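You operate a simulated robot arm through the tools that you are given. There is no shell and no other tool. Be economical: measure what you need, move in short steps, check, and stop when the job is done.

Carry out the task below with a simulated two-armed robot. There is one attempt and no reset: what you move stays moved.

## Task
Pick up the slim blue cone with one hand, pass it to the other hand and put it on the shelf under the yellow table. Set down upright: slim blue cone.

The check looks at the end state, three seconds after you hand in, the way a careful person would. Anything else that was tipped, shoved, dropped, spilled or broken makes it a failure.

## Robot
Two 7-joint arms with two-finger grippers on one trunk, on a base that drives. Base frame: it is fixed to the floor where the robot stands at the start and does not move with it; the origin is under the middle of the robot, x ahead of it, y to its left, z up; the surface under the hand at the start is at about z = 780. Lengths are in mm, angles in rad, forces in N, time in s.
The left shoulder is at the start at [25, 216, 1081], the right one opposite. With the tool pointing down near the work surface each hand reaches from about 200 to 760 mm from the robot's upright axis, wherever it stands, measured 20 degrees to its own side. Places, roughly: shelf under the yellow table [700, -2700, 200]; slim blue cone (6x6x12 cm) [500, 0, 800]. Payload 2.2 kg a hand.
Tool frame (each hand has its own): the origin (TCP) lies between the finger pads and is the grasp point; the fingertips stand 19 mm ahead of it; z points along the fingers, y is the line along which they close. The gripper opens to 116 mm. The gripper's body begins 70 mm behind the TCP.
Orientation is that of the tool frame in the base frame, as [roll, pitch, yaw] about the fixed x, y, z axes, in that order (R = Rz(yaw) Ry(pitch) Rx(roll)). With the fingers straight down and closing along the base's y, the tool's x points along the base's -x, its y along +y and its z along -z.

## Interface
- The arms move only by the tool drive_tool. It takes "left_moves", "right_moves" or both (then of equal length, played together; a hand with none holds still); each is one flat list of numbers, 7 for each row, row after row: the opening, from 0 (shut) to 1 (fully open), then the shift along the tool's x, y, z in mm, then the turn, a rotation vector about the tool's x, y, z in rad. In form: [grip, tx, ty, tz, rx, ry, rz, grip, tx, ty, tz, rx, ry, rz, ...]. A call has 1 to 20 rows; each row is the pose to reach, as a shift and turn from the pose commanded when the call began, along the tool's axes at that moment. Each row takes 0.2 s and may step no farther than 50 mm and 0.15 rad from the row before; otherwise, or with a gripper value out of range, the whole call is refused. Where a pose cannot be reached the arm comes as near as it can. A force on the tool above 40 N (or 10 N above the force at the start of the call, whichever is more), or a blocked arm, ends the call early, and 0.2 s more pass. Each finger halts on what it meets, pressing with about 30 N; the grip force reading is that of the motor and also rises with nothing between the fingers. The clock runs only during rows and for 0.2 s after the last one: add rows that repeat a pose to give the fingers time. It gives the time, the measured TCP pose, the force on the tool (base axes), the opening and the grip force at its end, in the units of the frame above (readings bear some noise), with the torque about the TCP (base axes, N m) and any sound that the robot's microphone picked up.
- Cameras (640 x 400 px; columns grow to the right, rows downward): "scene" is now at [130.1, 8.2, 1250.3]; the picture's right is [0.09, -1.00, -0.00], its down [-0.59, -0.05, -0.81] and it looks along [0.80, 0.07, -0.59] (base axes); focal length 266 px, centre (320, 200). "left" rides on the left gripper at [69, 15, -96] in its tool frame; the picture's right is [-0.21, 0.98, 0.00], its down [-0.76, -0.17, -0.63] and it looks along [-0.62, -0.14, 0.77] (tool axes); focal length 251 px, centre (320, 200). "right" rides on the right gripper at [69, -15, -97] in its tool frame; the picture's right is [0.21, 0.98, 0.00], its down [-0.76, 0.17, -0.63] and it looks along [-0.62, 0.14, 0.77] (tool axes); focal length 251 px, centre (320, 200). There is no depth. A picture from a camera that has moved, and an enlarged one, comes with that camera's place and axes in the base frame and with its lens.
- capture(camera): a new picture of that camera. It takes no simulated time.
- move_column(by): slides the trunk up (or, below 0, down) by that many mm; the arms and the scene camera ride with it, the base frame stays. It gives what a move gives, with no picture.
- roll_base(legs): drives the robot by 1 to 6 legs, each [ahead, left, turn to the left] in mm, mm and rad, along the robot's own axes; the way and the turn of a leg run together, so that a leg with both is an arc; at most 1500 mm and 3.142 rad a leg. The arms and the cameras ride along, it lands a little off, and it stops where it bumps. It gives what a move gives.
- pan_tilt(pan, tilt): turns the head with the scene camera to pan (to the left, within 1.396 rad either way) and tilt (down, from -0.506 to 1.204), counted from straight ahead of the robot. It gives what a move gives.
- enlarge(camera, box): a new picture of the part [left, top, right, bottom] of that camera's present view, enlarged. It takes no simulated time.
- job_done(): hands the job in; it is judged then, once.

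Work in short steps. Places have to be worked out from the pictures, the camera data and where the tool is seen: move nearer, look again, correct. Check each grasp and each placing, and mend what went wrong. You have 120 turns and 92 pictures in all, those below and enlarged ones among them. Open the grippers and draw the arms clear of the work before you hand the job in, unless the task says otherwise; then end with one line.

The tools are called after "Request:" by a JSON object that holds its "op" and its "data". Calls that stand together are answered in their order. drive_tool: Moves the arms, as the interface text tells. Its arguments: {"type":"object","properties":{"left_moves":{"type":"array"},"right_moves":{"type":"array"}},"required":[]} The other tools are called the same way: move_column (by) slides the trunk up or down; roll_base (legs) drives the base; pan_tilt (pan, tilt) turns the head that bears the scene camera; capture (camera) takes a picture; enlarge (camera, box) takes an enlarged picture of a part of a camera's view; job_done () hands the job in.

At the start:

```text
t: 0.0
left_tool_pos: [546.3, 287.2, 1051.5]
left_tool_rot: [3.141, -0.002, 3.14]
left_ft_force: [-0.4, 0.2, -0.1]
left_wrist_torque: [-0.01, 0.03, -0.03]
left_opening: 116.1
left_gripper_force: 0.0
right_tool_pos: [594.2, -276.1, 1041.8]
right_tool_rot: [-3.142, -0.001, 3.141]
right_ft_force: [-0.2, -0.3, 0.8]
right_wrist_torque: [-0.03, 0.0, 0.03]
right_opening: 115.9
right_gripper_force: 0.0
trunk travel left (down, up): [-225.0, 265.0]
robot x, y, heading: [0.4, -2.4, 0.003]
head pan, tilt: [0.089, 0.627]
```

scene: 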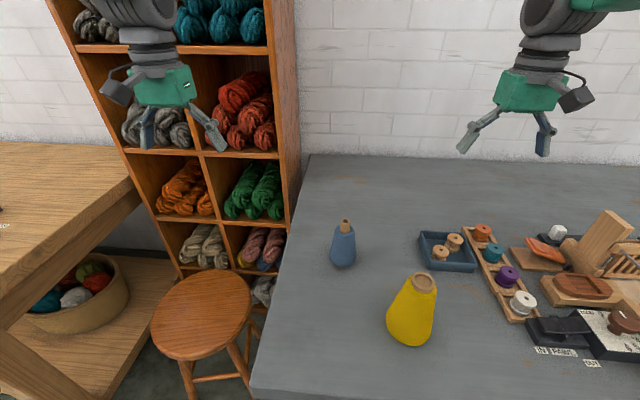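
right: 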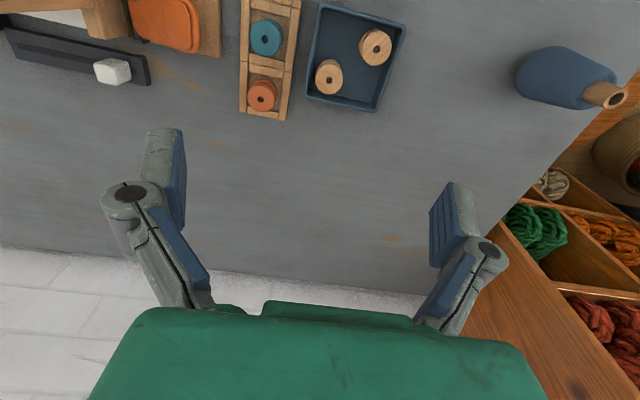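
left: 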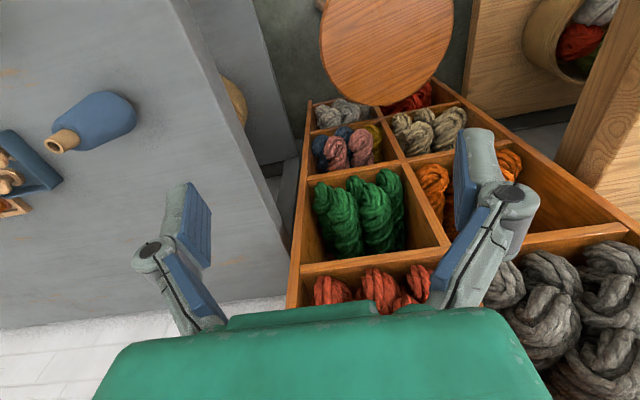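

The cone shows at about (530, -6). I'll look at it more closely and turn the head right to see the destination.

Request:
{"op": "enlarge", "data": {"camera": "scene", "box": [280, 190, 440, 290]}}

Request:
{"op": "pan_tilt", "data": {"pan": -1.35, "tilt": 0.4}}

Request:
{"op": "capture", "data": {"camera": "scene"}}

```text
4.00 times, centred on (360, 240) of scene
camera zoom: at [130.1, 8.2, 1250.3], right [0.09, -1.0, 0.0], down [-0.59, -0.05, -0.81], along [0.8, 0.07, -0.59], focal length 1062 px, centre (160, 40)
```

zoom: 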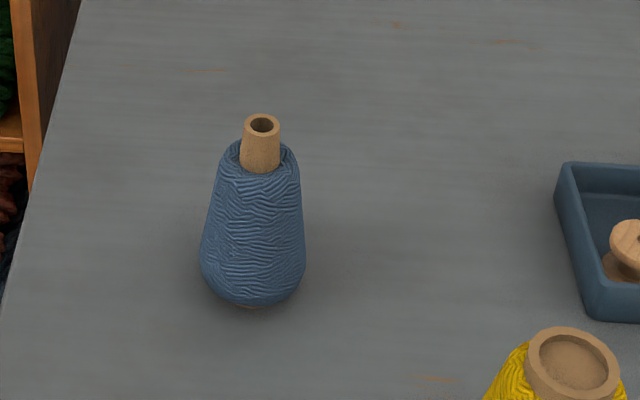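

```text
t: 1.6
left_tool_pos: [542.4, 287.8, 1052.8]
left_tool_rot: [3.14, 0.001, 3.14]
left_ft_force: [0.3, 0.0, 0.2]
left_wrist_torque: [-0.01, 0.01, 0.01]
left_opening: 115.9
left_gripper_force: 0.1
right_tool_pos: [591.3, -277.0, 1044.6]
right_tool_rot: [3.14, 0.003, -3.141]
right_ft_force: [0.5, 0.4, 0.5]
right_wrist_torque: [-0.01, 0.01, 0.01]
right_opening: 116.3
right_gripper_force: 0.0
trunk travel left (down, up): [-225.0, 265.0]
robot x, y, heading: [0.3, -0.7, -0.002]
head pan, tilt: [-1.349, 0.4]
```

```text
87 pictures are left
camera scene: at [63.4, -90.1, 1271.0], right [-0.98, -0.22, 0.0], down [-0.09, 0.38, -0.92], along [0.2, -0.9, -0.39], focal length 266 px, centre (320, 200)
```

scene: 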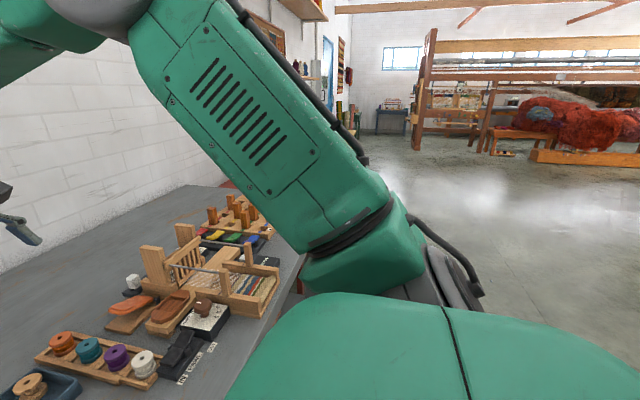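

The cone stands at about (540, -9), 120 tall with body tapering 56→40 mm. I move the left hand above it, still high, and check with its camera; head returns to the table.

Request:
{"op": "drive_tool", "data": {"left_moves": [1, 0, -49, 0, 0, 0, 0, 1, 0, -98, 0, 0, 0, 0, 1, 0, -147, 0, 0, 0, 0, 1, 0, -196, 0, 0, 0, 0, 1, 0, -245, 0, 0, 0, 0, 1, 2, -296, 0, 0, 0, 0, 1, 4, -296, 20, 0, 0, 0, 1, 4, -296, 20, 0, 0, 0]}}

Request:
{"op": "pan_tilt", "data": {"pan": 0, "tilt": 0.7}}

Request:
{"op": "capture", "data": {"camera": "left"}}

Request:
{"op": "capture", "data": {"camera": "scene"}}

```text
refused: row 6 steps farther than a row can; nothing moved
```

```text
t: 3.1
left_tool_pos: [542.5, 286.6, 1052.7]
left_tool_rot: [3.141, 0.001, -3.141]
left_ft_force: [0.1, 0.6, -0.4]
left_wrist_torque: [0.02, -0.01, 0.0]
left_opening: 116.1
left_gripper_force: 0.1
right_tool_pos: [591.2, -275.4, 1045.3]
right_tool_rot: [-3.141, 0.002, -3.141]
right_ft_force: [0.8, 0.2, -0.7]
right_wrist_torque: [0.0, -0.06, 0.02]
right_opening: 116.1
right_gripper_force: 0.0
trunk travel left (down, up): [-225.0, 265.0]
robot x, y, heading: [-4.0, -1.2, 0.0]
head pan, tilt: [0.0, 0.7]
```

```text
86 pictures are left
camera left: at [473.8, 303.4, 1151.0], right [0.21, 0.98, 0.0], down [0.76, -0.17, 0.63], along [0.62, -0.14, -0.77], focal length 251 px, centre (320, 200)
```

left: 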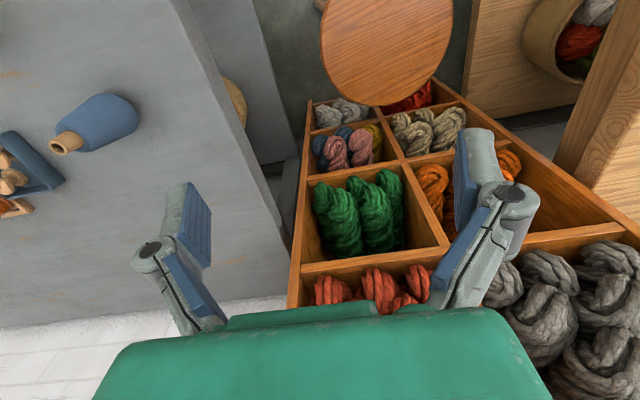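

```text
85 pictures are left
camera scene: at [127.8, 0.3, 1243.9], right [0.0, -1.0, 0.0], down [-0.65, 0.0, -0.76], along [0.76, 0.0, -0.65], focal length 266 px, centre (320, 200)
```

scene: 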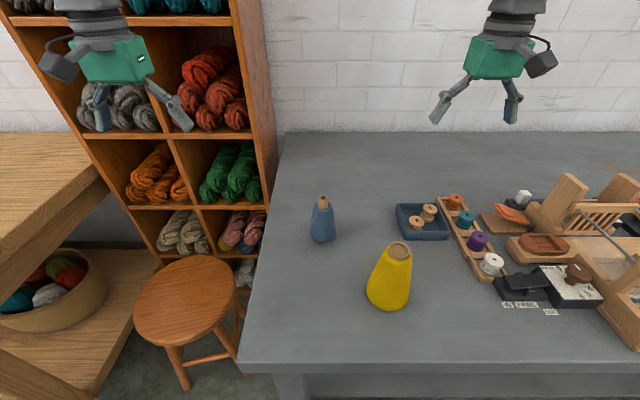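

The row step was just too long; I retry with shorter steps.

Request:
{"op": "drive_tool", "data": {"left_moves": [1, 0, -45, 0, 0, 0, 0, 1, 0, -90, 0, 0, 0, 0, 1, 0, -135, 0, 0, 0, 0, 1, 0, -180, 0, 0, 0, 0, 1, 0, -225, 0, 0, 0, 0, 1, 0, -265, 0, 0, 0, 0, 1, 0, -292, 20, 0, 0, 0, 1, 0, -292, 20, 0, 0, 0]}}

Request:
{"op": "capture", "data": {"camera": "left"}}

Request:
{"op": "capture", "data": {"camera": "scene"}}

```text
t: 5.1
left_tool_pos: [550.3, 15.9, 1064.3]
left_tool_rot: [-3.08, 0.029, -3.098]
left_ft_force: [0.2, -0.4, 0.4]
left_wrist_torque: [0.0, -0.01, -0.04]
left_opening: 115.9
left_gripper_force: 0.0
right_tool_pos: [586.8, -276.6, 1049.6]
right_tool_rot: [3.141, 0.006, -3.14]
right_ft_force: [0.2, -0.6, 0.2]
right_wrist_torque: [0.03, -0.06, -0.01]
right_opening: 115.8
right_gripper_force: 0.0
trunk travel left (down, up): [-225.0, 265.0]
robot x, y, heading: [1.2, 1.7, 0.0]
head pan, tilt: [0.0, 0.7]
stopped in row 8 (left hand): the arm was blocked; the commanded pose is now the measured one
```

```text
84 pictures are left
camera left: at [478.3, 34.1, 1159.5], right [0.17, 0.98, -0.06], down [0.74, -0.09, 0.66], along [0.65, -0.16, -0.75], focal length 251 px, centre (320, 200)
```

left: 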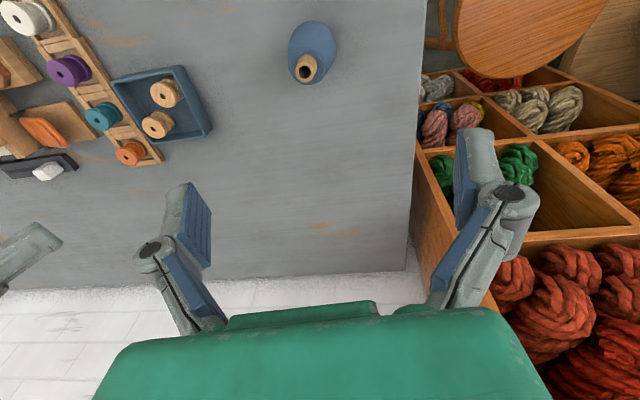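

```text
83 pictures are left
camera scene: at [127.0, -1.0, 1244.1], right [0.0, -1.0, 0.0], down [-0.65, 0.0, -0.76], along [0.76, 0.0, -0.65], focal length 266 px, centre (320, 200)
```

scene: 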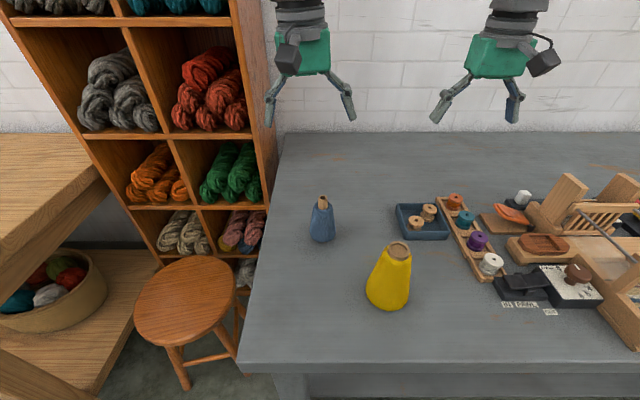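

The left arm hit a limit at y≈16 (cone is too close to the centre line). I shift the base 180 mm to the right so the cone lies on the left arm's side.

Request:
{"op": "roll_base", "data": {"legs": [[0, -180, 0]]}}

Request:
{"op": "drive_tool", "data": {"left_moves": [1, 0, 45, 0, 0, 0, 0, 1, 0, 90, 0, 0, 0, 0, 1, 0, 135, 0, 0, 0, 0, 1, 0, 155, 0, 0, 0, 0, 1, 0, 155, 0, 0, 0, 0]}}

Request:
{"op": "capture", "data": {"camera": "left"}}

Request:
{"op": "capture", "data": {"camera": "scene"}}

```text
t: 6.6
left_tool_pos: [553.7, -156.5, 1067.3]
left_tool_rot: [-3.065, 0.03, -3.091]
left_ft_force: [0.9, 0.6, 0.8]
left_wrist_torque: [-0.07, -0.01, 0.07]
left_opening: 116.0
left_gripper_force: 0.2
right_tool_pos: [587.6, -450.1, 1048.4]
right_tool_rot: [-3.136, 0.005, 3.141]
right_ft_force: [-0.3, 0.9, -0.1]
right_wrist_torque: [0.01, 0.01, 0.03]
right_opening: 116.2
right_gripper_force: 0.0
trunk travel left (down, up): [-225.0, 265.0]
robot x, y, heading: [0.9, -180.7, -0.0]
head pan, tilt: [0.0, 0.7]
```

```text
t: 7.8
left_tool_pos: [543.6, -21.6, 1059.8]
left_tool_rot: [-3.084, 0.034, -3.096]
left_ft_force: [-0.3, -0.5, 0.1]
left_wrist_torque: [0.05, 0.02, -0.03]
left_opening: 116.1
left_gripper_force: 0.0
right_tool_pos: [584.0, -471.3, 1046.4]
right_tool_rot: [3.129, 0.009, 3.14]
right_ft_force: [0.0, -1.5, -0.2]
right_wrist_torque: [0.05, -0.01, -0.01]
right_opening: 116.0
right_gripper_force: 0.0
trunk travel left (down, up): [-225.0, 265.0]
robot x, y, heading: [3.4, -181.8, -0.002]
head pan, tilt: [0.0, 0.7]
```

```text
82 pictures are left
camera left: at [470.1, -4.6, 1155.1], right [0.17, 0.98, -0.05], down [0.74, -0.1, 0.67], along [0.65, -0.15, -0.74], focal length 251 px, centre (320, 200)
```

left: 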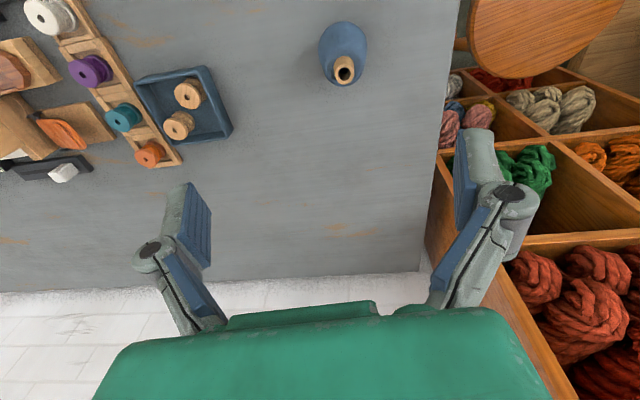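

```text
81 pictures are left
camera scene: at [127.9, -199.5, 1243.8], right [0.0, -1.0, -0.01], down [-0.65, 0.01, -0.76], along [0.76, 0.01, -0.65], focal length 266 px, centre (320, 200)
```

scene: 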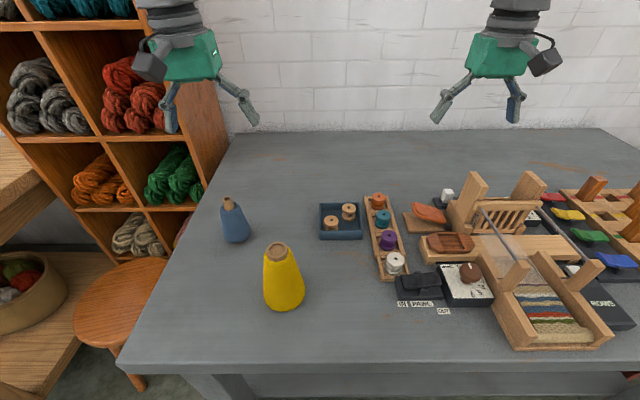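

Cone estimated at (538, -6). I straighten the left tool and come down to z≈960 over the cone, then look again.

Request:
{"op": "drive_tool", "data": {"left_moves": [1, 9, 22, 0, -0.0575, 0.034, 0.046, 1, 9, 22, 33, -0.0575, 0.034, 0.046, 1, 9, 22, 66, -0.0575, 0.034, 0.046, 1, 9, 22, 99, -0.0575, 0.034, 0.046, 1, 9, 22, 99, -0.0575, 0.034, 0.046]}}

Request:
{"op": "capture", "data": {"camera": "left"}}

Request:
{"op": "capture", "data": {"camera": "scene"}}

```text
t: 9.0
left_tool_pos: [536.6, 21.2, 958.1]
left_tool_rot: [-3.12, 0.001, -3.14]
left_ft_force: [-0.6, 0.0, 0.8]
left_wrist_torque: [-0.08, -0.01, 0.01]
left_opening: 116.0
left_gripper_force: 0.1
right_tool_pos: [584.7, -443.1, 1052.3]
right_tool_rot: [-3.132, 0.011, -3.138]
right_ft_force: [0.5, 0.8, 0.2]
right_wrist_torque: [-0.07, -0.04, -0.02]
right_opening: 116.3
right_gripper_force: 0.1
trunk travel left (down, up): [-225.0, 265.0]
robot x, y, heading: [0.5, -175.4, -0.003]
head pan, tilt: [0.0, 0.7]
```

```text
80 pictures are left
camera left: at [467.5, 38.3, 1054.1], right [0.21, 0.98, -0.02], down [0.76, -0.15, 0.64], along [0.62, -0.15, -0.77], focal length 251 px, centre (320, 200)
```

left: 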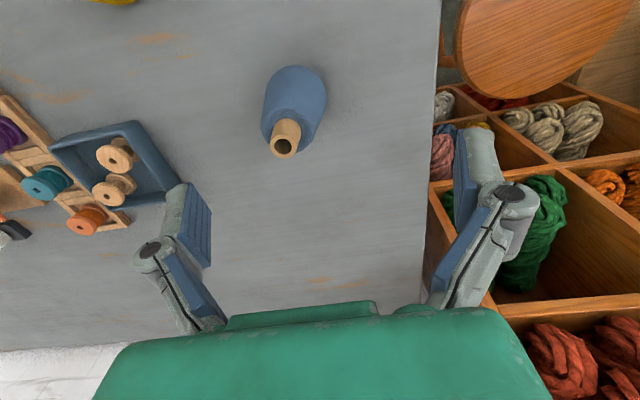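

```text
79 pictures are left
camera scene: at [127.5, -160.7, 1243.9], right [0.0, -1.0, 0.01], down [-0.65, -0.01, -0.76], along [0.76, -0.01, -0.65], focal length 266 px, centre (320, 200)
```

scene: 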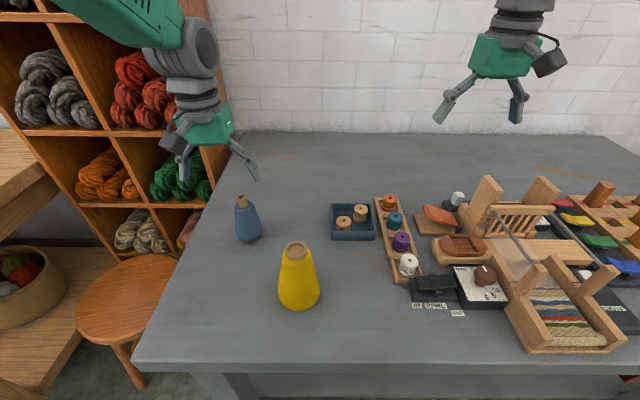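

The base seems to be still swaying after the drive; I hold still for a few seconds and read again.

Request:
{"op": "drive_tool", "data": {"left_moves": [1, 0, 0, 0, 0, 0, 0, 1, 0, 0, 0, 0, 0, 0, 1, 0, 0, 0, 0, 0, 0, 1, 0, 0, 0, 0, 0, 0, 1, 0, 0, 0, 0, 0, 0, 1, 0, 0, 0, 0, 0, 0, 1, 0, 0, 0, 0, 0, 0, 1, 0, 0, 0, 0, 0, 0, 1, 0, 0, 0, 0, 0, 0, 1, 0, 0, 0, 0, 0, 0]}}

Request:
{"op": "capture", "data": {"camera": "left"}}

Request:
{"op": "drive_tool", "data": {"left_moves": [1, 0, 0, 0, 0, 0, 0]}}

```text
t: 11.2
left_tool_pos: [537.1, -2.1, 960.7]
left_tool_rot: [-3.138, 0.002, -3.141]
left_ft_force: [-0.4, -0.1, 0.1]
left_wrist_torque: [0.01, 0.0, 0.01]
left_opening: 115.9
left_gripper_force: 0.1
right_tool_pos: [582.8, -467.2, 1046.9]
right_tool_rot: [3.132, 0.009, 3.141]
right_ft_force: [0.2, -0.4, 0.4]
right_wrist_torque: [0.03, 0.01, -0.01]
right_opening: 116.0
right_gripper_force: 0.1
trunk travel left (down, up): [-225.0, 265.0]
robot x, y, heading: [-1.3, -180.2, -0.002]
head pan, tilt: [0.0, 0.7]
```

```text
78 pictures are left
camera left: at [468.2, 13.9, 1057.8], right [0.21, 0.98, 0.0], down [0.76, -0.16, 0.63], along [0.62, -0.14, -0.77], focal length 251 px, centre (320, 200)
```

left: 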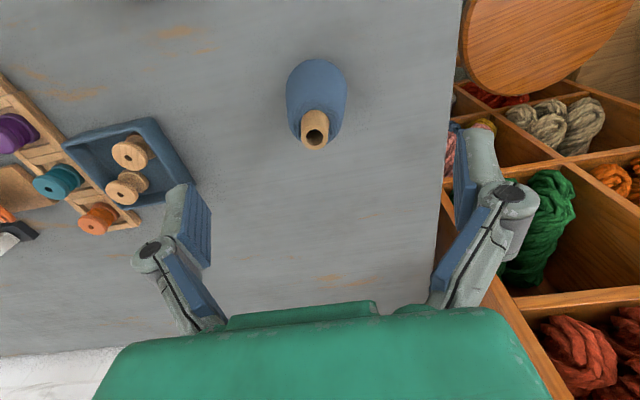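

```text
t: 11.6
left_tool_pos: [537.1, 13.4, 957.4]
left_tool_rot: [-3.125, 0.0, -3.142]
left_ft_force: [0.5, 0.4, -0.2]
left_wrist_torque: [-0.07, 0.02, -0.02]
left_opening: 116.1
left_gripper_force: 0.0
right_tool_pos: [584.2, -449.9, 1051.2]
right_tool_rot: [-3.135, 0.009, -3.138]
right_ft_force: [0.9, 0.8, 0.3]
right_wrist_torque: [-0.07, 0.02, 0.01]
right_opening: 115.9
right_gripper_force: 0.0
trunk travel left (down, up): [-225.0, 265.0]
robot x, y, heading: [0.4, -176.0, 0.001]
head pan, tilt: [0.0, 0.7]
```

It sways slowly side to side. I wait longer for it to die out.

Request:
{"op": "drive_tool", "data": {"left_moves": [1, 0, 0, 0, 0, 0, 0, 1, 0, 0, 0, 0, 0, 0, 1, 0, 0, 0, 0, 0, 0, 1, 0, 0, 0, 0, 0, 0, 1, 0, 0, 0, 0, 0, 0, 1, 0, 0, 0, 0, 0, 0, 1, 0, 0, 0, 0, 0, 0, 1, 0, 0, 0, 0, 0, 0, 1, 0, 0, 0, 0, 0, 0, 1, 0, 0, 0, 0, 0, 0, 1, 0, 0, 0, 0, 0, 0, 1, 0, 0, 0, 0, 0, 0, 1, 0, 0, 0, 0, 0, 0, 1, 0, 0, 0, 0, 0, 0, 1, 0, 0, 0, 0, 0, 0, 1, 0, 0, 0, 0, 0, 0, 1, 0, 0, 0, 0, 0, 0, 1, 0, 0, 0, 0, 0, 0, 1, 0, 0, 0, 0, 0, 0, 1, 0, 0, 0, 0, 0, 0]}}

Request:
{"op": "drive_tool", "data": {"left_moves": [1, 0, 0, 0, 0, 0, 0]}}

Request:
{"op": "drive_tool", "data": {"left_moves": [1, 0, 0, 0, 0, 0, 0]}}

Request:
{"op": "drive_tool", "data": {"left_moves": [1, 0, 0, 0, 0, 0, 0]}}

```text
t: 15.8
left_tool_pos: [535.6, 4.7, 960.0]
left_tool_rot: [-3.135, 0.001, -3.139]
left_ft_force: [-0.7, 0.1, -0.6]
left_wrist_torque: [0.0, -0.03, 0.01]
left_opening: 116.1
left_gripper_force: 0.2
right_tool_pos: [583.5, -458.6, 1048.3]
right_tool_rot: [3.14, 0.008, -3.14]
right_ft_force: [-0.1, -0.7, 0.5]
right_wrist_torque: [-0.01, -0.03, 0.0]
right_opening: 116.2
right_gripper_force: 0.1
trunk travel left (down, up): [-225.0, 265.0]
robot x, y, heading: [1.3, -180.9, -0.003]
head pan, tilt: [0.0, 0.7]
```

```text
t: 16.2
left_tool_pos: [537.0, 4.7, 959.6]
left_tool_rot: [-3.132, 0.002, -3.139]
left_ft_force: [-0.2, 0.7, 0.4]
left_wrist_torque: [0.03, 0.0, -0.03]
left_opening: 116.1
left_gripper_force: 0.1
right_tool_pos: [583.1, -459.1, 1048.4]
right_tool_rot: [3.137, 0.009, -3.14]
right_ft_force: [0.1, 0.5, -0.1]
right_wrist_torque: [-0.02, -0.02, 0.03]
right_opening: 116.0
right_gripper_force: 0.0
trunk travel left (down, up): [-225.0, 265.0]
robot x, y, heading: [1.7, -182.2, 0.002]
head pan, tilt: [0.0, 0.7]
```

```text
t: 16.6
left_tool_pos: [537.0, 4.7, 959.9]
left_tool_rot: [-3.133, 0.002, -3.139]
left_ft_force: [-0.7, -0.6, 0.6]
left_wrist_torque: [-0.02, -0.02, 0.01]
left_opening: 115.9
left_gripper_force: 0.1
right_tool_pos: [583.4, -458.5, 1049.2]
right_tool_rot: [3.139, 0.011, -3.14]
right_ft_force: [0.1, -0.1, 0.2]
right_wrist_torque: [0.01, 0.02, 0.01]
right_opening: 116.1
right_gripper_force: 0.1
trunk travel left (down, up): [-225.0, 265.0]
robot x, y, heading: [1.5, -181.7, 0.001]
head pan, tilt: [0.0, 0.7]
```

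```text
t: 17.0
left_tool_pos: [536.2, 4.4, 958.3]
left_tool_rot: [-3.132, 0.0, -3.139]
left_ft_force: [-1.2, 0.3, -0.1]
left_wrist_torque: [-0.05, -0.01, -0.01]
left_opening: 116.1
left_gripper_force: 0.2
right_tool_pos: [583.8, -458.2, 1049.5]
right_tool_rot: [3.138, 0.011, -3.14]
right_ft_force: [0.6, 0.1, 0.1]
right_wrist_torque: [-0.01, 0.0, -0.02]
right_opening: 116.0
right_gripper_force: 0.0
trunk travel left (down, up): [-225.0, 265.0]
robot x, y, heading: [-2.2, -180.6, -0.001]
head pan, tilt: [0.0, 0.7]
```

Settled now (sway decays within ~5 s after driving). I look again from both cameras.

Request:
{"op": "capture", "data": {"camera": "left"}}

Request:
{"op": "enlarge", "data": {"camera": "scene", "box": [140, 120, 300, 260]}}

```text
77 pictures are left
camera left: at [468.2, 21.2, 1056.7], right [0.21, 0.98, -0.01], down [0.76, -0.16, 0.64], along [0.62, -0.14, -0.77], focal length 251 px, centre (320, 200)
```

left: 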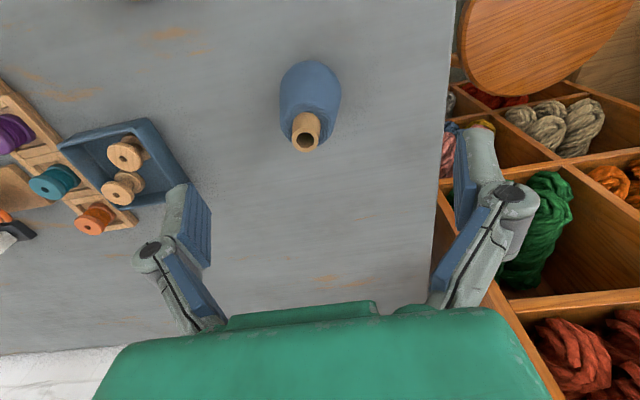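

```text
2.86 times, centred on (220, 190) of scene
camera zoom: at [127.9, -180.0, 1243.9], right [0.0, -1.0, 0.0], down [-0.65, 0.0, -0.76], along [0.76, 0.0, -0.65], focal length 758 px, centre (606, 229)
```

zoom: 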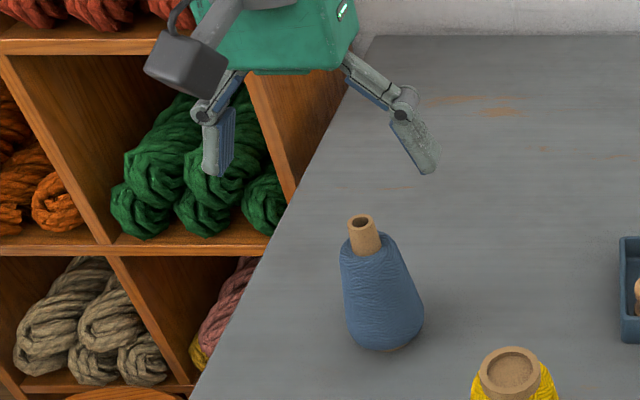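

Cone at (540, -5). Descend straight with the open fingers to TCP z≈862 (fingers straddling, ±58 mm), then check before closing.

Request:
{"op": "drive_tool", "data": {"left_moves": [1, -4, -8.5, 0, 0, 0, 0, 1, -4, -8.5, 0, 0, 0, 0, 1, -4, -8.5, 25, 0, 0, 0, 1, -4, -8.5, 50, 0, 0, 0, 1, -4, -8.5, 75, 0, 0, 0, 1, -4, -8.5, 97, 0, 0, 0, 1, -4, -8.5, 97, 0, 0, 0, 1, -4, -8.5, 97, 0, 0, 0, 1, -4, -8.5, 97, 0, 0, 0]}}

Request:
{"op": "capture", "data": {"camera": "left"}}

Request:
{"op": "enlarge", "data": {"camera": "scene", "box": [140, 120, 300, 260]}}

```text
t: 19.0
left_tool_pos: [539.4, -5.1, 861.5]
left_tool_rot: [-3.133, 0.002, -3.139]
left_ft_force: [0.5, 0.9, 0.4]
left_wrist_torque: [0.03, 0.02, 0.02]
left_opening: 116.0
left_gripper_force: 0.0
right_tool_pos: [583.9, -459.1, 1048.0]
right_tool_rot: [3.139, 0.01, -3.14]
right_ft_force: [-0.1, -0.2, -1.1]
right_wrist_torque: [0.01, 0.0, 0.02]
right_opening: 115.8
right_gripper_force: 0.2
trunk travel left (down, up): [-225.0, 265.0]
robot x, y, heading: [-2.4, -179.1, 0.002]
head pan, tilt: [0.0, 0.7]
```

```text
75 pictures are left
camera left: at [470.7, 11.6, 959.2], right [0.21, 0.98, -0.01], down [0.76, -0.16, 0.64], along [0.62, -0.14, -0.77], focal length 251 px, centre (320, 200)
```

left: 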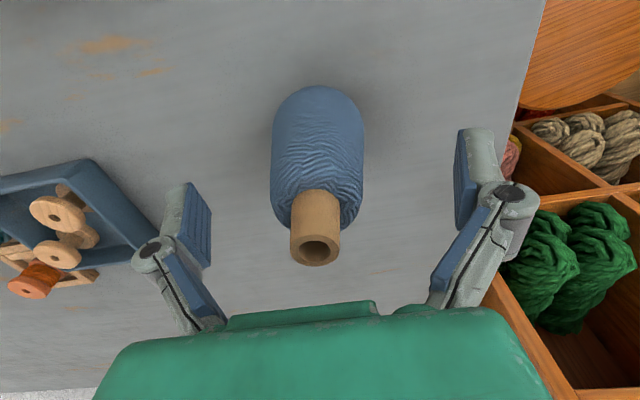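

```text
2.86 times, centred on (220, 190) of scene
camera zoom: at [128.0, -180.2, 1243.9], right [0.0, -1.0, 0.0], down [-0.65, 0.0, -0.76], along [0.76, 0.0, -0.65], focal length 758 px, centre (606, 229)
```

zoom: 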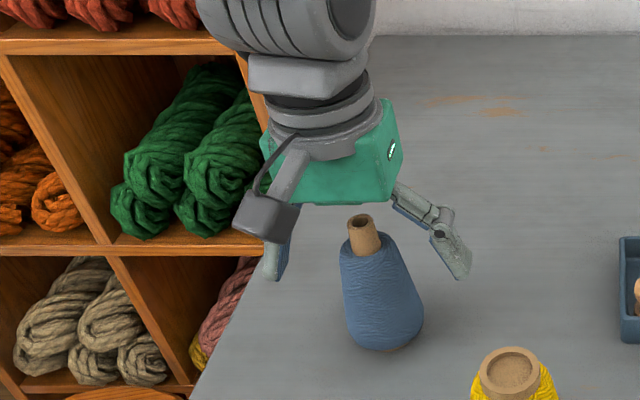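

The cone is centred between the fingers. Close.

Request:
{"op": "drive_tool", "data": {"left_moves": [0.6, 0, 0, 0, 0, 0, 0, 0.4, 0, 0, 0, 0, 0, 0, 0.2, 0, 0, 0, 0, 0, 0, 0.1, 0, 0, 0, 0, 0, 0, 0.1, 0, 0, 0, 0, 0, 0]}}

Request:
{"op": "capture", "data": {"camera": "left"}}

```text
t: 20.2
left_tool_pos: [539.0, -5.0, 861.7]
left_tool_rot: [-3.132, 0.002, -3.14]
left_ft_force: [1.4, 0.2, 0.8]
left_wrist_torque: [-0.02, -0.07, -0.02]
left_opening: 48.2
left_gripper_force: 30.3
right_tool_pos: [583.7, -459.8, 1047.7]
right_tool_rot: [3.137, 0.01, -3.14]
right_ft_force: [0.1, 0.3, -0.3]
right_wrist_torque: [-0.01, -0.02, 0.0]
right_opening: 116.0
right_gripper_force: 0.0
trunk travel left (down, up): [-225.0, 265.0]
robot x, y, heading: [1.9, -179.3, -0.0]
head pan, tilt: [0.0, 0.7]
```

```text
73 pictures are left
camera left: at [470.8, 11.4, 959.4], right [0.21, 0.98, -0.01], down [0.76, -0.16, 0.64], along [0.62, -0.14, -0.77], focal length 251 px, centre (320, 200)
```

left: 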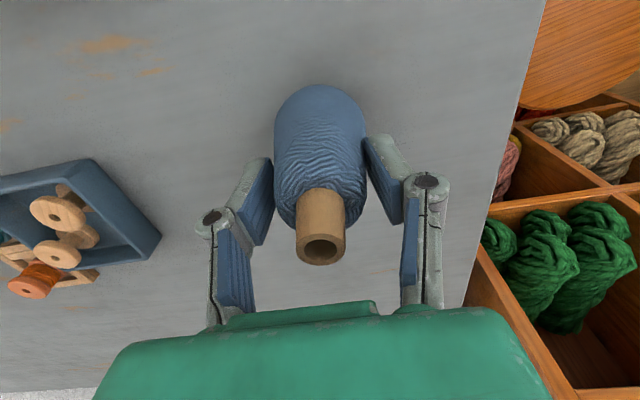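

Gripped at 48 mm. Lift slowly 60 mm, then up to z≈1040.

Request:
{"op": "drive_tool", "data": {"left_moves": [0.1, 0, 0, -10, 0, 0, 0, 0.1, 0, 0, -30, 0, 0, 0, 0.1, 0, 0, -60, 0, 0, 0, 0.1, 0, 0, -100, 0, 0, 0, 0.1, 0, 0, -140, 0, 0, 0, 0.1, 0, 0, -180, 0, 0, 0, 0.1, 0, 0, -180, 0, 0, 0]}}

Request:
{"op": "capture", "data": {"camera": "scene"}}

```text
t: 21.8
left_tool_pos: [539.0, -1.4, 1041.4]
left_tool_rot: [-3.134, 0.001, -3.139]
left_ft_force: [-0.3, 0.5, -0.9]
left_wrist_torque: [0.01, 0.01, 0.01]
left_opening: 48.3
left_gripper_force: 30.4
right_tool_pos: [584.9, -459.4, 1047.2]
right_tool_rot: [3.138, 0.007, -3.139]
right_ft_force: [0.0, -0.5, -0.4]
right_wrist_torque: [0.0, 0.01, 0.02]
right_opening: 116.2
right_gripper_force: 0.1
trunk travel left (down, up): [-225.0, 265.0]
robot x, y, heading: [-0.0, -178.5, 0.002]
head pan, tilt: [0.0, 0.7]
```

```text
72 pictures are left
camera scene: at [128.5, -180.0, 1243.8], right [0.0, -1.0, 0.0], down [-0.65, 0.0, -0.76], along [0.76, 0.0, -0.65], focal length 266 px, centre (320, 200)
```

scene: 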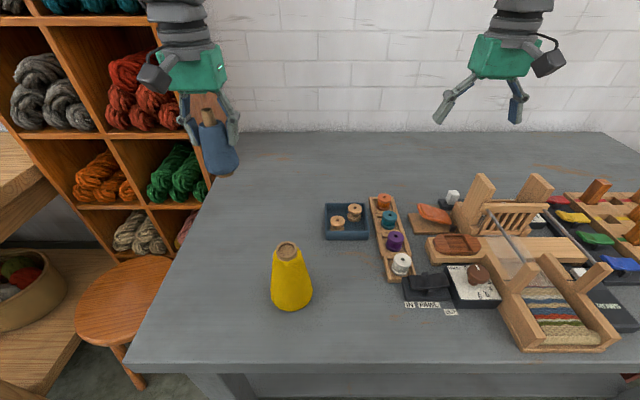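

Cone is held firmly. Before the handover I want to see the shelf: back away from the table, then turn right about 90°.

Request:
{"op": "roll_base", "data": {"legs": [[-450, 0, 0]]}}

Request:
{"op": "roll_base", "data": {"legs": [[0, 0, -1.2]]}}

Request:
{"op": "pan_tilt", "data": {"pan": 0, "tilt": 0.35}}

Request:
{"op": "capture", "data": {"camera": "scene"}}

```text
t: 24.5
left_tool_pos: [82.5, -0.4, 1042.2]
left_tool_rot: [-3.133, 0.002, -3.136]
left_ft_force: [0.1, 0.5, -1.4]
left_wrist_torque: [0.0, 0.0, -0.03]
left_opening: 48.5
left_gripper_force: 30.3
right_tool_pos: [131.2, -458.5, 1047.6]
right_tool_rot: [3.137, 0.008, -3.136]
right_ft_force: [0.5, 0.0, 0.0]
right_wrist_torque: [-0.01, 0.0, -0.01]
right_opening: 116.0
right_gripper_force: 0.2
trunk travel left (down, up): [-225.0, 265.0]
robot x, y, heading: [-452.1, -179.7, 0.0]
head pan, tilt: [0.0, 0.7]
```

```text
t: 27.9
left_tool_pos: [-92.6, -613.5, 1044.7]
left_tool_rot: [-3.134, 0.003, 1.948]
left_ft_force: [-0.5, -0.2, -1.5]
left_wrist_torque: [-0.04, 0.01, 0.02]
left_opening: 48.4
left_gripper_force: 29.7
right_tool_pos: [-500.8, -823.7, 1050.6]
right_tool_rot: [3.138, 0.014, 1.949]
right_ft_force: [-0.8, 1.0, 1.1]
right_wrist_torque: [0.0, 0.01, 0.0]
right_opening: 115.9
right_gripper_force: 0.0
trunk travel left (down, up): [-225.0, 265.0]
robot x, y, heading: [-456.9, -179.0, -1.192]
head pan, tilt: [0.0, 0.7]
```

```text
t: 28.7
left_tool_pos: [-94.3, -608.6, 1046.5]
left_tool_rot: [-3.132, 0.009, 1.946]
left_ft_force: [0.7, -0.7, -1.1]
left_wrist_torque: [-0.01, 0.0, 0.01]
left_opening: 48.4
left_gripper_force: 30.2
right_tool_pos: [-503.1, -819.1, 1053.9]
right_tool_rot: [3.138, 0.015, 1.949]
right_ft_force: [-0.2, 0.6, 0.9]
right_wrist_torque: [0.02, 0.03, 0.01]
right_opening: 115.9
right_gripper_force: 0.0
trunk travel left (down, up): [-225.0, 265.0]
robot x, y, heading: [-453.8, -184.6, -1.196]
head pan, tilt: [0.0, 0.351]
```

```text
71 pictures are left
camera scene: at [-406.0, -307.6, 1275.3], right [-0.93, -0.37, 0.0], down [-0.13, 0.32, -0.94], along [0.34, -0.87, -0.35], focal length 266 px, centre (320, 200)
```

scene: 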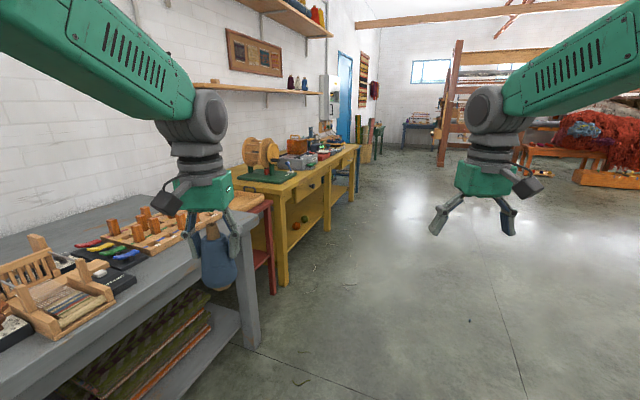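

The yellow table is beyond the grey one, front edge at x≈420. Enlarge to see its shelf.

Request:
{"op": "enlarge", "data": {"camera": "scene", "box": [230, 120, 390, 300]}}

```text
2.22 times, centred on (310, 210) of scene
camera zoom: at [-406.0, -307.6, 1275.3], right [-0.93, -0.37, 0.0], down [-0.13, 0.32, -0.94], along [0.34, -0.87, -0.35], focal length 590 px, centre (342, 178)
```

zoom: 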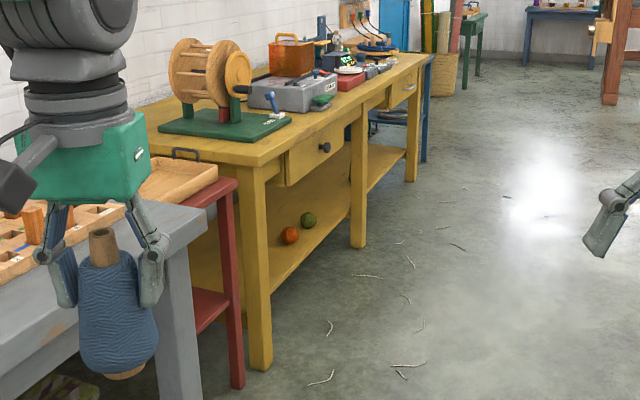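

The table has two bays (legs at y≈-1720, -2600, -3500), with balls in the near bay around y -2220…-2380. I turn fully right, drive along the floor and face the table.

Request:
{"op": "roll_base", "data": {"legs": [[0, 0, -0.375], [1400, 0, 0], [800, 0, 0]]}}

Request:
{"op": "roll_base", "data": {"legs": [[0, 0, 1.57]]}}

Request:
{"op": "capture", "data": {"camera": "scene"}}

```text
t: 40.8
left_tool_pos: [-280.4, -2923.8, 1045.1]
left_tool_rot: [-3.133, 0.009, 1.563]
left_ft_force: [-0.1, 0.5, -1.8]
left_wrist_torque: [-0.02, -0.02, -0.02]
left_opening: 48.1
left_gripper_force: 29.5
right_tool_pos: [-737.4, -2965.6, 1052.7]
right_tool_rot: [3.136, 0.016, 1.563]
right_ft_force: [0.5, 0.5, -0.3]
right_wrist_torque: [0.0, 0.02, 0.0]
right_opening: 115.9
right_gripper_force: 0.1
trunk travel left (down, up): [-225.0, 265.0]
robot x, y, heading: [-452.3, -2392.2, -1.577]
head pan, tilt: [0.0, 0.351]
```

```text
t: 45.0
left_tool_pos: [76.4, -2214.4, 1047.6]
left_tool_rot: [-3.133, 0.013, 3.139]
left_ft_force: [-0.6, 0.3, -1.7]
left_wrist_torque: [0.0, 0.0, -0.02]
left_opening: 48.2
left_gripper_force: 30.2
right_tool_pos: [121.0, -2673.0, 1055.3]
right_tool_rot: [3.14, 0.02, 3.14]
right_ft_force: [-0.4, 0.2, -0.1]
right_wrist_torque: [0.02, -0.01, 0.0]
right_opening: 116.0
right_gripper_force: 0.0
trunk travel left (down, up): [-225.0, 265.0]
robot x, y, heading: [-454.4, -2392.0, -0.003]
head pan, tilt: [0.0, 0.351]
```

```text
69 pictures are left
camera scene: at [-316.4, -2391.3, 1275.3], right [0.0, -1.0, 0.0], down [-0.35, 0.0, -0.94], along [0.94, 0.0, -0.35], focal length 266 px, centre (320, 200)
```

scene: 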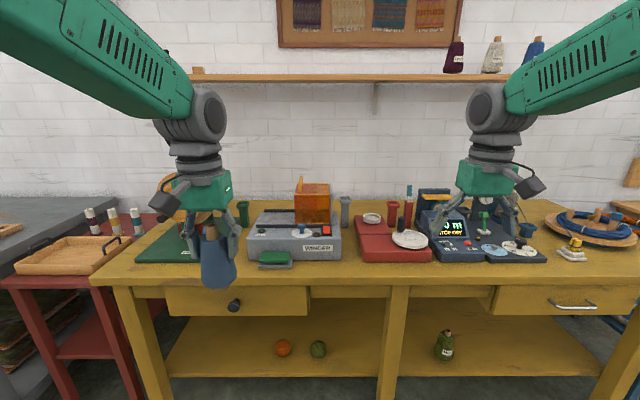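

Shelf surface is at z≈200, front edge x≈470; a clear spot is in the right bay between the middle leg (y≈-2640) and the green bottle (y≈-2956), around y≈-2795. I do the handover here in free air: left moves inward, right tilts 45° forward.

Request:
{"op": "drive_tool", "data": {"left_moves": [0.1, 0, -15, 0, 0, 0, 0, 0.1, 0, -30, 0, 0, 0, 0, 0.1, 0, -45, 0, 0, 0, 0, 0.1, 0, -60, 0, 0, 0, 0, 0.1, 0, -75, 0, 0, 0, 0, 0.1, 0, -90, 0, 0, 0, 0, 0.1, 0, -90, 0, 0, 0, 0], "right_moves": [1, 25, 25, 7, 0, -0.131, 0, 1, 50, 50, 15, 0, -0.262, 0, 1, 75, 75, 22, 0, -0.393, 0, 1, 100, 100, 30, 0, -0.524, 0, 1, 125, 125, 37, 0, -0.655, 0, 1, 150, 150, 45, 0, -0.785, 0, 1, 150, 150, 45, 0, -0.785, 0]}}

Request:
{"op": "pan_tilt", "data": {"pan": 0.1, "tilt": 0.5}}

Request:
{"op": "capture", "data": {"camera": "scene"}}

Request:
{"op": "capture", "data": {"camera": "right"}}

```text
t: 46.6
left_tool_pos: [74.3, -2306.1, 1049.2]
left_tool_rot: [-3.134, 0.014, 3.14]
left_ft_force: [-0.8, -0.4, -1.4]
left_wrist_torque: [-0.02, 0.0, -0.01]
left_opening: 48.1
left_gripper_force: 30.3
right_tool_pos: [-28.6, -2522.5, 1007.6]
right_tool_rot: [3.139, 0.805, 3.133]
right_ft_force: [0.3, 0.2, 0.4]
right_wrist_torque: [-0.01, 0.02, -0.01]
right_opening: 116.5
right_gripper_force: 0.0
right hand out of reach, approached as far as the arm can: row 5
trunk travel left (down, up): [-225.0, 265.0]
robot x, y, heading: [-453.7, -2388.6, -0.006]
head pan, tilt: [0.0, 0.351]
```

```text
t: 47.3
left_tool_pos: [73.2, -2305.9, 1049.6]
left_tool_rot: [-3.133, 0.016, 3.138]
left_ft_force: [-0.4, 0.0, -1.9]
left_wrist_torque: [0.0, -0.02, 0.0]
left_opening: 48.2
left_gripper_force: 29.9
right_tool_pos: [-30.1, -2523.1, 1008.6]
right_tool_rot: [3.137, 0.803, 3.132]
right_ft_force: [0.0, -0.1, -0.2]
right_wrist_torque: [0.0, 0.0, 0.0]
right_opening: 116.0
right_gripper_force: 0.1
trunk travel left (down, up): [-225.0, 265.0]
robot x, y, heading: [-454.9, -2388.2, -0.001]
head pan, tilt: [0.099, 0.499]
```

```text
68 pictures are left
camera scene: at [-320.3, -2382.9, 1261.8], right [0.1, -1.0, 0.0], down [-0.48, -0.04, -0.88], along [0.87, 0.08, -0.48], focal length 266 px, centre (320, 200)
```

scene: 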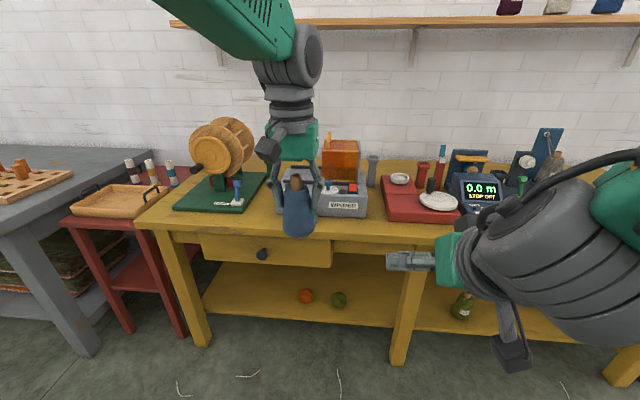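

```text
67 pictures are left
camera right: at [-148.6, -2537.1, 1024.4], right [-0.14, 0.98, -0.15], down [0.07, 0.16, 0.98], along [0.99, 0.13, -0.09], focal length 251 px, centre (320, 200)
```

right: 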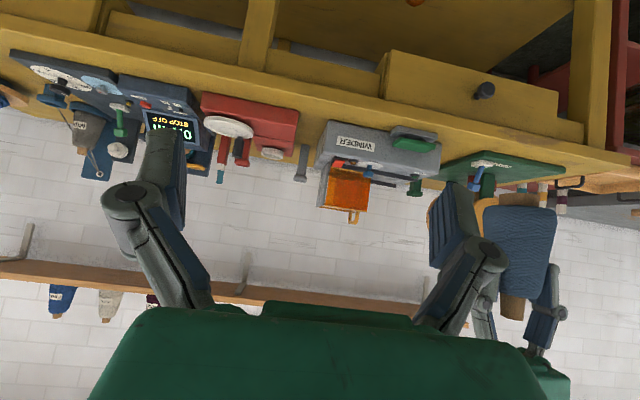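

Right hand is tilted at 45°. Now yaw it 0.3 left and bring it to 150 mm in front of the cone's lower body (cone axis ≈ (74,-2306), base z≈968).

Request:
{"op": "drive_tool", "data": {"right_moves": [1, 6, 35, -5, -0.043, 0, -0.042, 1, 13, 69, -9, -0.086, 0, -0.083, 1, 19, 104, -14, -0.13, 0, -0.125, 1, 26, 138, -18, -0.173, 0, -0.167, 1, 32, 173, -23, -0.216, 0, -0.209, 1, 32, 173, -23, -0.216, 0, -0.209]}}

Request:
{"op": "capture", "data": {"camera": "scene"}}

Request:
{"op": "capture", "data": {"camera": "right"}}

```text
t: 48.7
left_tool_pos: [73.5, -2304.6, 1049.6]
left_tool_rot: [-3.132, 0.017, 3.141]
left_ft_force: [-1.0, -0.4, -2.0]
left_wrist_torque: [0.01, -0.02, 0.0]
left_opening: 48.0
left_gripper_force: 29.8
right_tool_pos: [-69.7, -2346.9, 1002.8]
right_tool_rot: [3.141, 0.807, -2.842]
right_ft_force: [-0.1, 0.4, -0.9]
right_wrist_torque: [0.04, -0.01, -0.02]
right_opening: 115.8
right_gripper_force: 0.0
trunk travel left (down, up): [-225.0, 265.0]
robot x, y, heading: [-453.3, -2390.7, -0.007]
head pan, tilt: [0.099, 0.499]
```

```text
66 pictures are left
camera scene: at [-320.1, -2380.6, 1261.7], right [0.1, -1.0, 0.0], down [-0.48, -0.05, -0.88], along [0.87, 0.08, -0.48], focal length 266 px, centre (320, 200)
```

scene: 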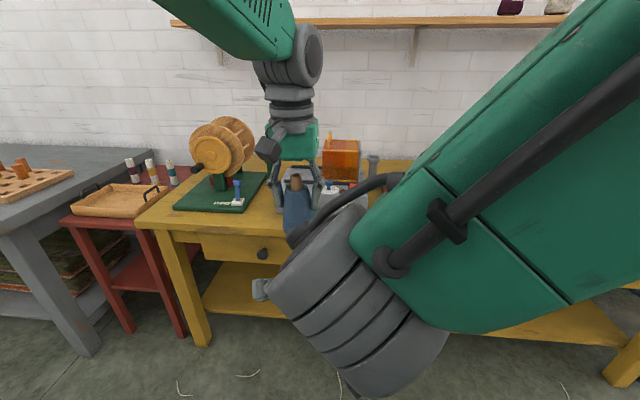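

```text
65 pictures are left
camera right: at [-178.5, -2395.1, 1018.5], right [-0.43, 0.89, -0.16], down [0.01, 0.18, 0.98], along [0.9, 0.42, -0.09], focal length 251 px, centre (320, 200)
```

right: 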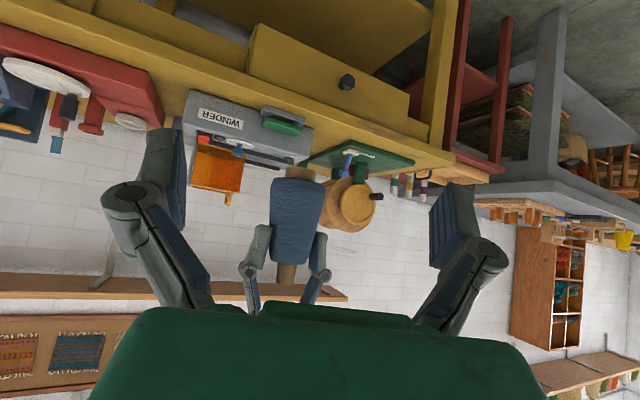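

Cone is centred between the right fingers. Advance horizontally 95 mm and check.

Request:
{"op": "drive_tool", "data": {"right_moves": [1, -22, 0, 23, 0, 0, 0, 1, -44, -1, 46, 0, 0, 0, 1, -65, -2, 69, 0, 0, 0, 1, -65, -2, 69, 0, 0, 0]}}

Request:
{"op": "capture", "data": {"camera": "right"}}

Request:
{"op": "capture", "data": {"camera": "left"}}

```text
t: 49.7
left_tool_pos: [73.2, -2304.0, 1050.1]
left_tool_rot: [-3.132, 0.017, 3.141]
left_ft_force: [-0.7, 0.3, -1.4]
left_wrist_torque: [0.03, 0.02, 0.0]
left_opening: 47.9
left_gripper_force: 30.1
right_tool_pos: [20.7, -2319.9, 1002.3]
right_tool_rot: [-3.141, 0.808, -2.842]
right_ft_force: [0.4, -0.5, -1.3]
right_wrist_torque: [-0.01, 0.0, -0.02]
right_opening: 116.3
right_gripper_force: 0.0
trunk travel left (down, up): [-225.0, 265.0]
robot x, y, heading: [-455.6, -2389.0, -0.001]
head pan, tilt: [0.099, 0.499]
```

```text
64 pictures are left
camera right: at [-87.5, -2369.2, 1017.8], right [-0.43, 0.89, -0.16], down [0.01, 0.18, 0.98], along [0.9, 0.42, -0.09], focal length 251 px, centre (320, 200)
```

right: 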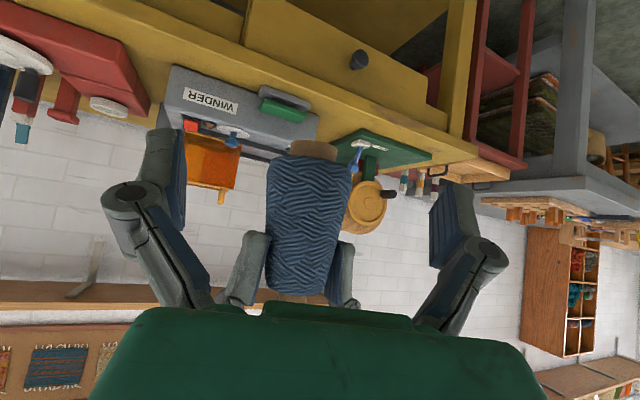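

```text
63 pictures are left
camera left: at [3.0, -2286.9, 1147.0], right [0.22, 0.98, -0.01], down [0.75, -0.16, 0.65], along [0.63, -0.14, -0.76], focal length 251 px, centre (320, 200)
```

left: 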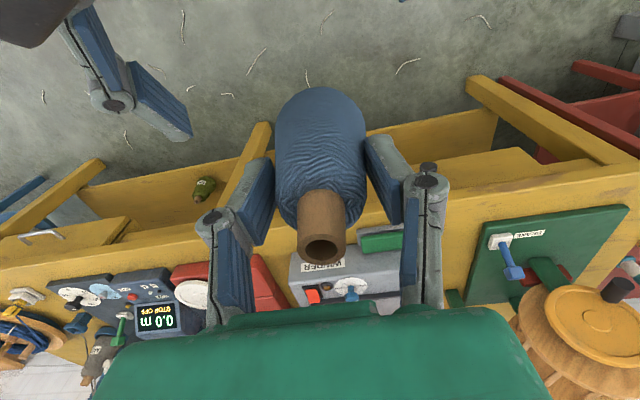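

Alignment good. Advance the remaining 55 mm.

Request:
{"op": "drive_tool", "data": {"right_moves": [1, -13, 0, 13.5, 0, 0, 0, 1, -26, 0, 27, 0, 0, 0, 1, -37.5, 0, 40.5, 0, 0, 0, 1, -37.5, 0, 40.5, 0, 0, 0]}}

Request:
{"op": "capture", "data": {"camera": "right"}}

Request:
{"op": "capture", "data": {"camera": "left"}}

```text
t: 50.7
left_tool_pos: [72.8, -2303.4, 1050.5]
left_tool_rot: [-3.131, 0.015, 3.139]
left_ft_force: [-0.8, -0.1, -1.6]
left_wrist_torque: [-0.01, -0.02, 0.02]
left_opening: 47.9
left_gripper_force: 30.1
right_tool_pos: [73.3, -2303.4, 1000.4]
right_tool_rot: [-3.141, 0.807, -2.844]
right_ft_force: [0.3, -0.4, -0.2]
right_wrist_torque: [-0.01, 0.05, 0.01]
right_opening: 115.8
right_gripper_force: 0.1
trunk travel left (down, up): [-225.0, 265.0]
robot x, y, heading: [-451.2, -2388.3, -0.001]
head pan, tilt: [0.099, 0.499]
```

```text
62 pictures are left
camera right: at [-34.7, -2352.1, 1015.9], right [-0.43, 0.89, -0.16], down [0.01, 0.18, 0.98], along [0.9, 0.42, -0.09], focal length 251 px, centre (320, 200)
```

right: 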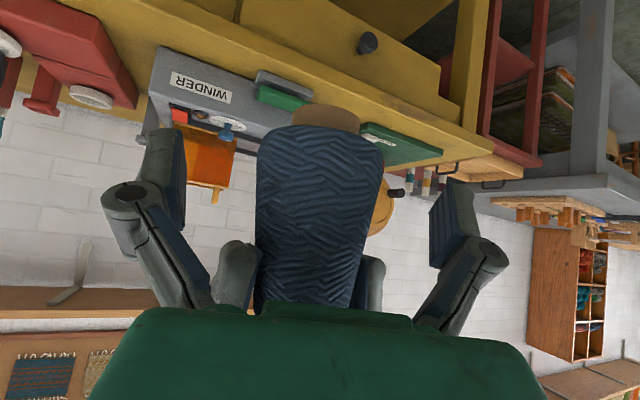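

```text
61 pictures are left
camera left: at [3.2, -2286.8, 1146.8], right [0.22, 0.98, -0.01], down [0.75, -0.16, 0.65], along [0.63, -0.14, -0.76], focal length 251 px, centre (320, 200)
```

left: 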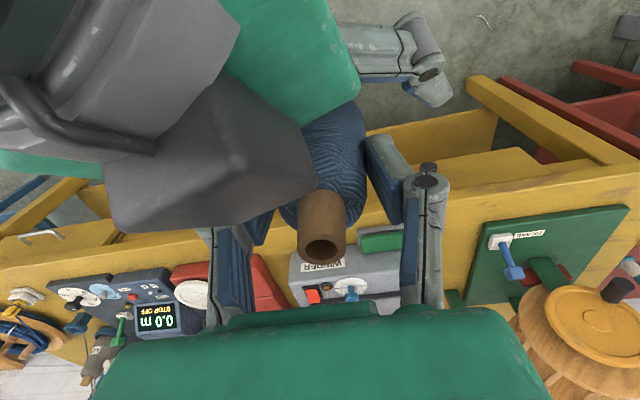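

Right hand is in position, no contact forces. Close the right gripper on the cone's lower body.

Request:
{"op": "drive_tool", "data": {"right_moves": [0.7, 0, 0, 0, 0, 0, 0, 0.55, 0, 0, 0, 0, 0, 0, 0.4, 0, 0, 0, 0, 0, 0, 0.2, 0, 0, 0, 0, 0, 0, 0.1, 0, 0, 0, 0, 0, 0, 0.1, 0, 0, 0, 0, 0, 0]}}

Request:
{"op": "capture", "data": {"camera": "right"}}

Request:
{"op": "capture", "data": {"camera": "left"}}

Request:
{"op": "enlarge", "data": {"camera": "scene", "box": [220, 100, 440, 300]}}

```text
t: 52.1
left_tool_pos: [74.1, -2303.8, 1050.2]
left_tool_rot: [-3.132, 0.017, 3.138]
left_ft_force: [0.0, 10.5, -1.2]
left_wrist_torque: [0.42, 0.03, -0.09]
left_opening: 47.9
left_gripper_force: 30.1
right_tool_pos: [75.1, -2304.3, 1000.5]
right_tool_rot: [-3.141, 0.809, -2.842]
right_ft_force: [0.7, -10.1, -0.2]
right_wrist_torque: [0.04, -0.03, 0.11]
right_opening: 57.0
right_gripper_force: 29.7
trunk travel left (down, up): [-225.0, 265.0]
robot x, y, heading: [-450.8, -2391.2, -0.007]
head pan, tilt: [0.099, 0.499]
```

```text
60 pictures are left
camera right: at [-34.5, -2352.6, 1015.8], right [-0.43, 0.89, -0.16], down [0.01, 0.18, 0.98], along [0.9, 0.42, -0.09], focal length 251 px, centre (320, 200)
```

right: 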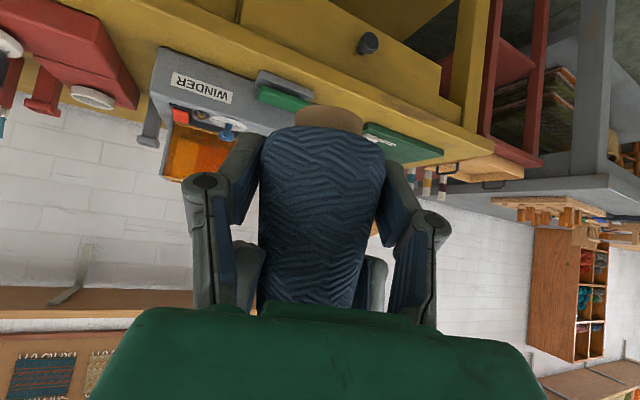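

```text
59 pictures are left
camera left: at [3.6, -2286.4, 1146.7], right [0.22, 0.98, -0.01], down [0.75, -0.16, 0.65], along [0.63, -0.14, -0.76], focal length 251 px, centre (320, 200)
```

left: 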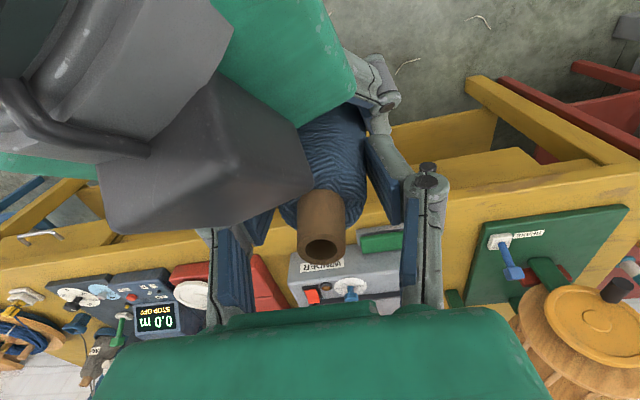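

```text
2.00 times, centred on (330, 200) of scene
camera zoom: at [-319.5, -2380.5, 1261.7], right [0.1, -1.0, 0.0], down [-0.48, -0.05, -0.88], along [0.87, 0.08, -0.48], focal length 531 px, centre (300, 200)
```

zoom: 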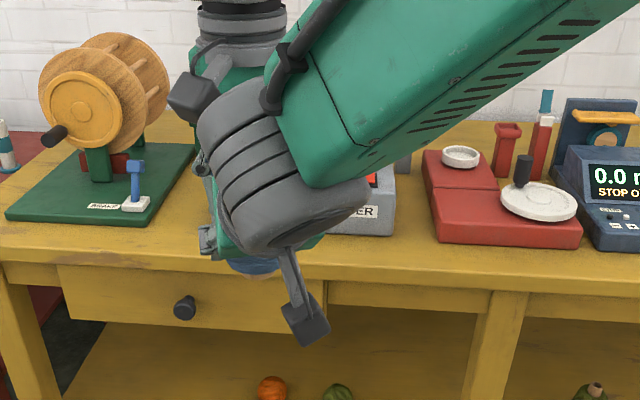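

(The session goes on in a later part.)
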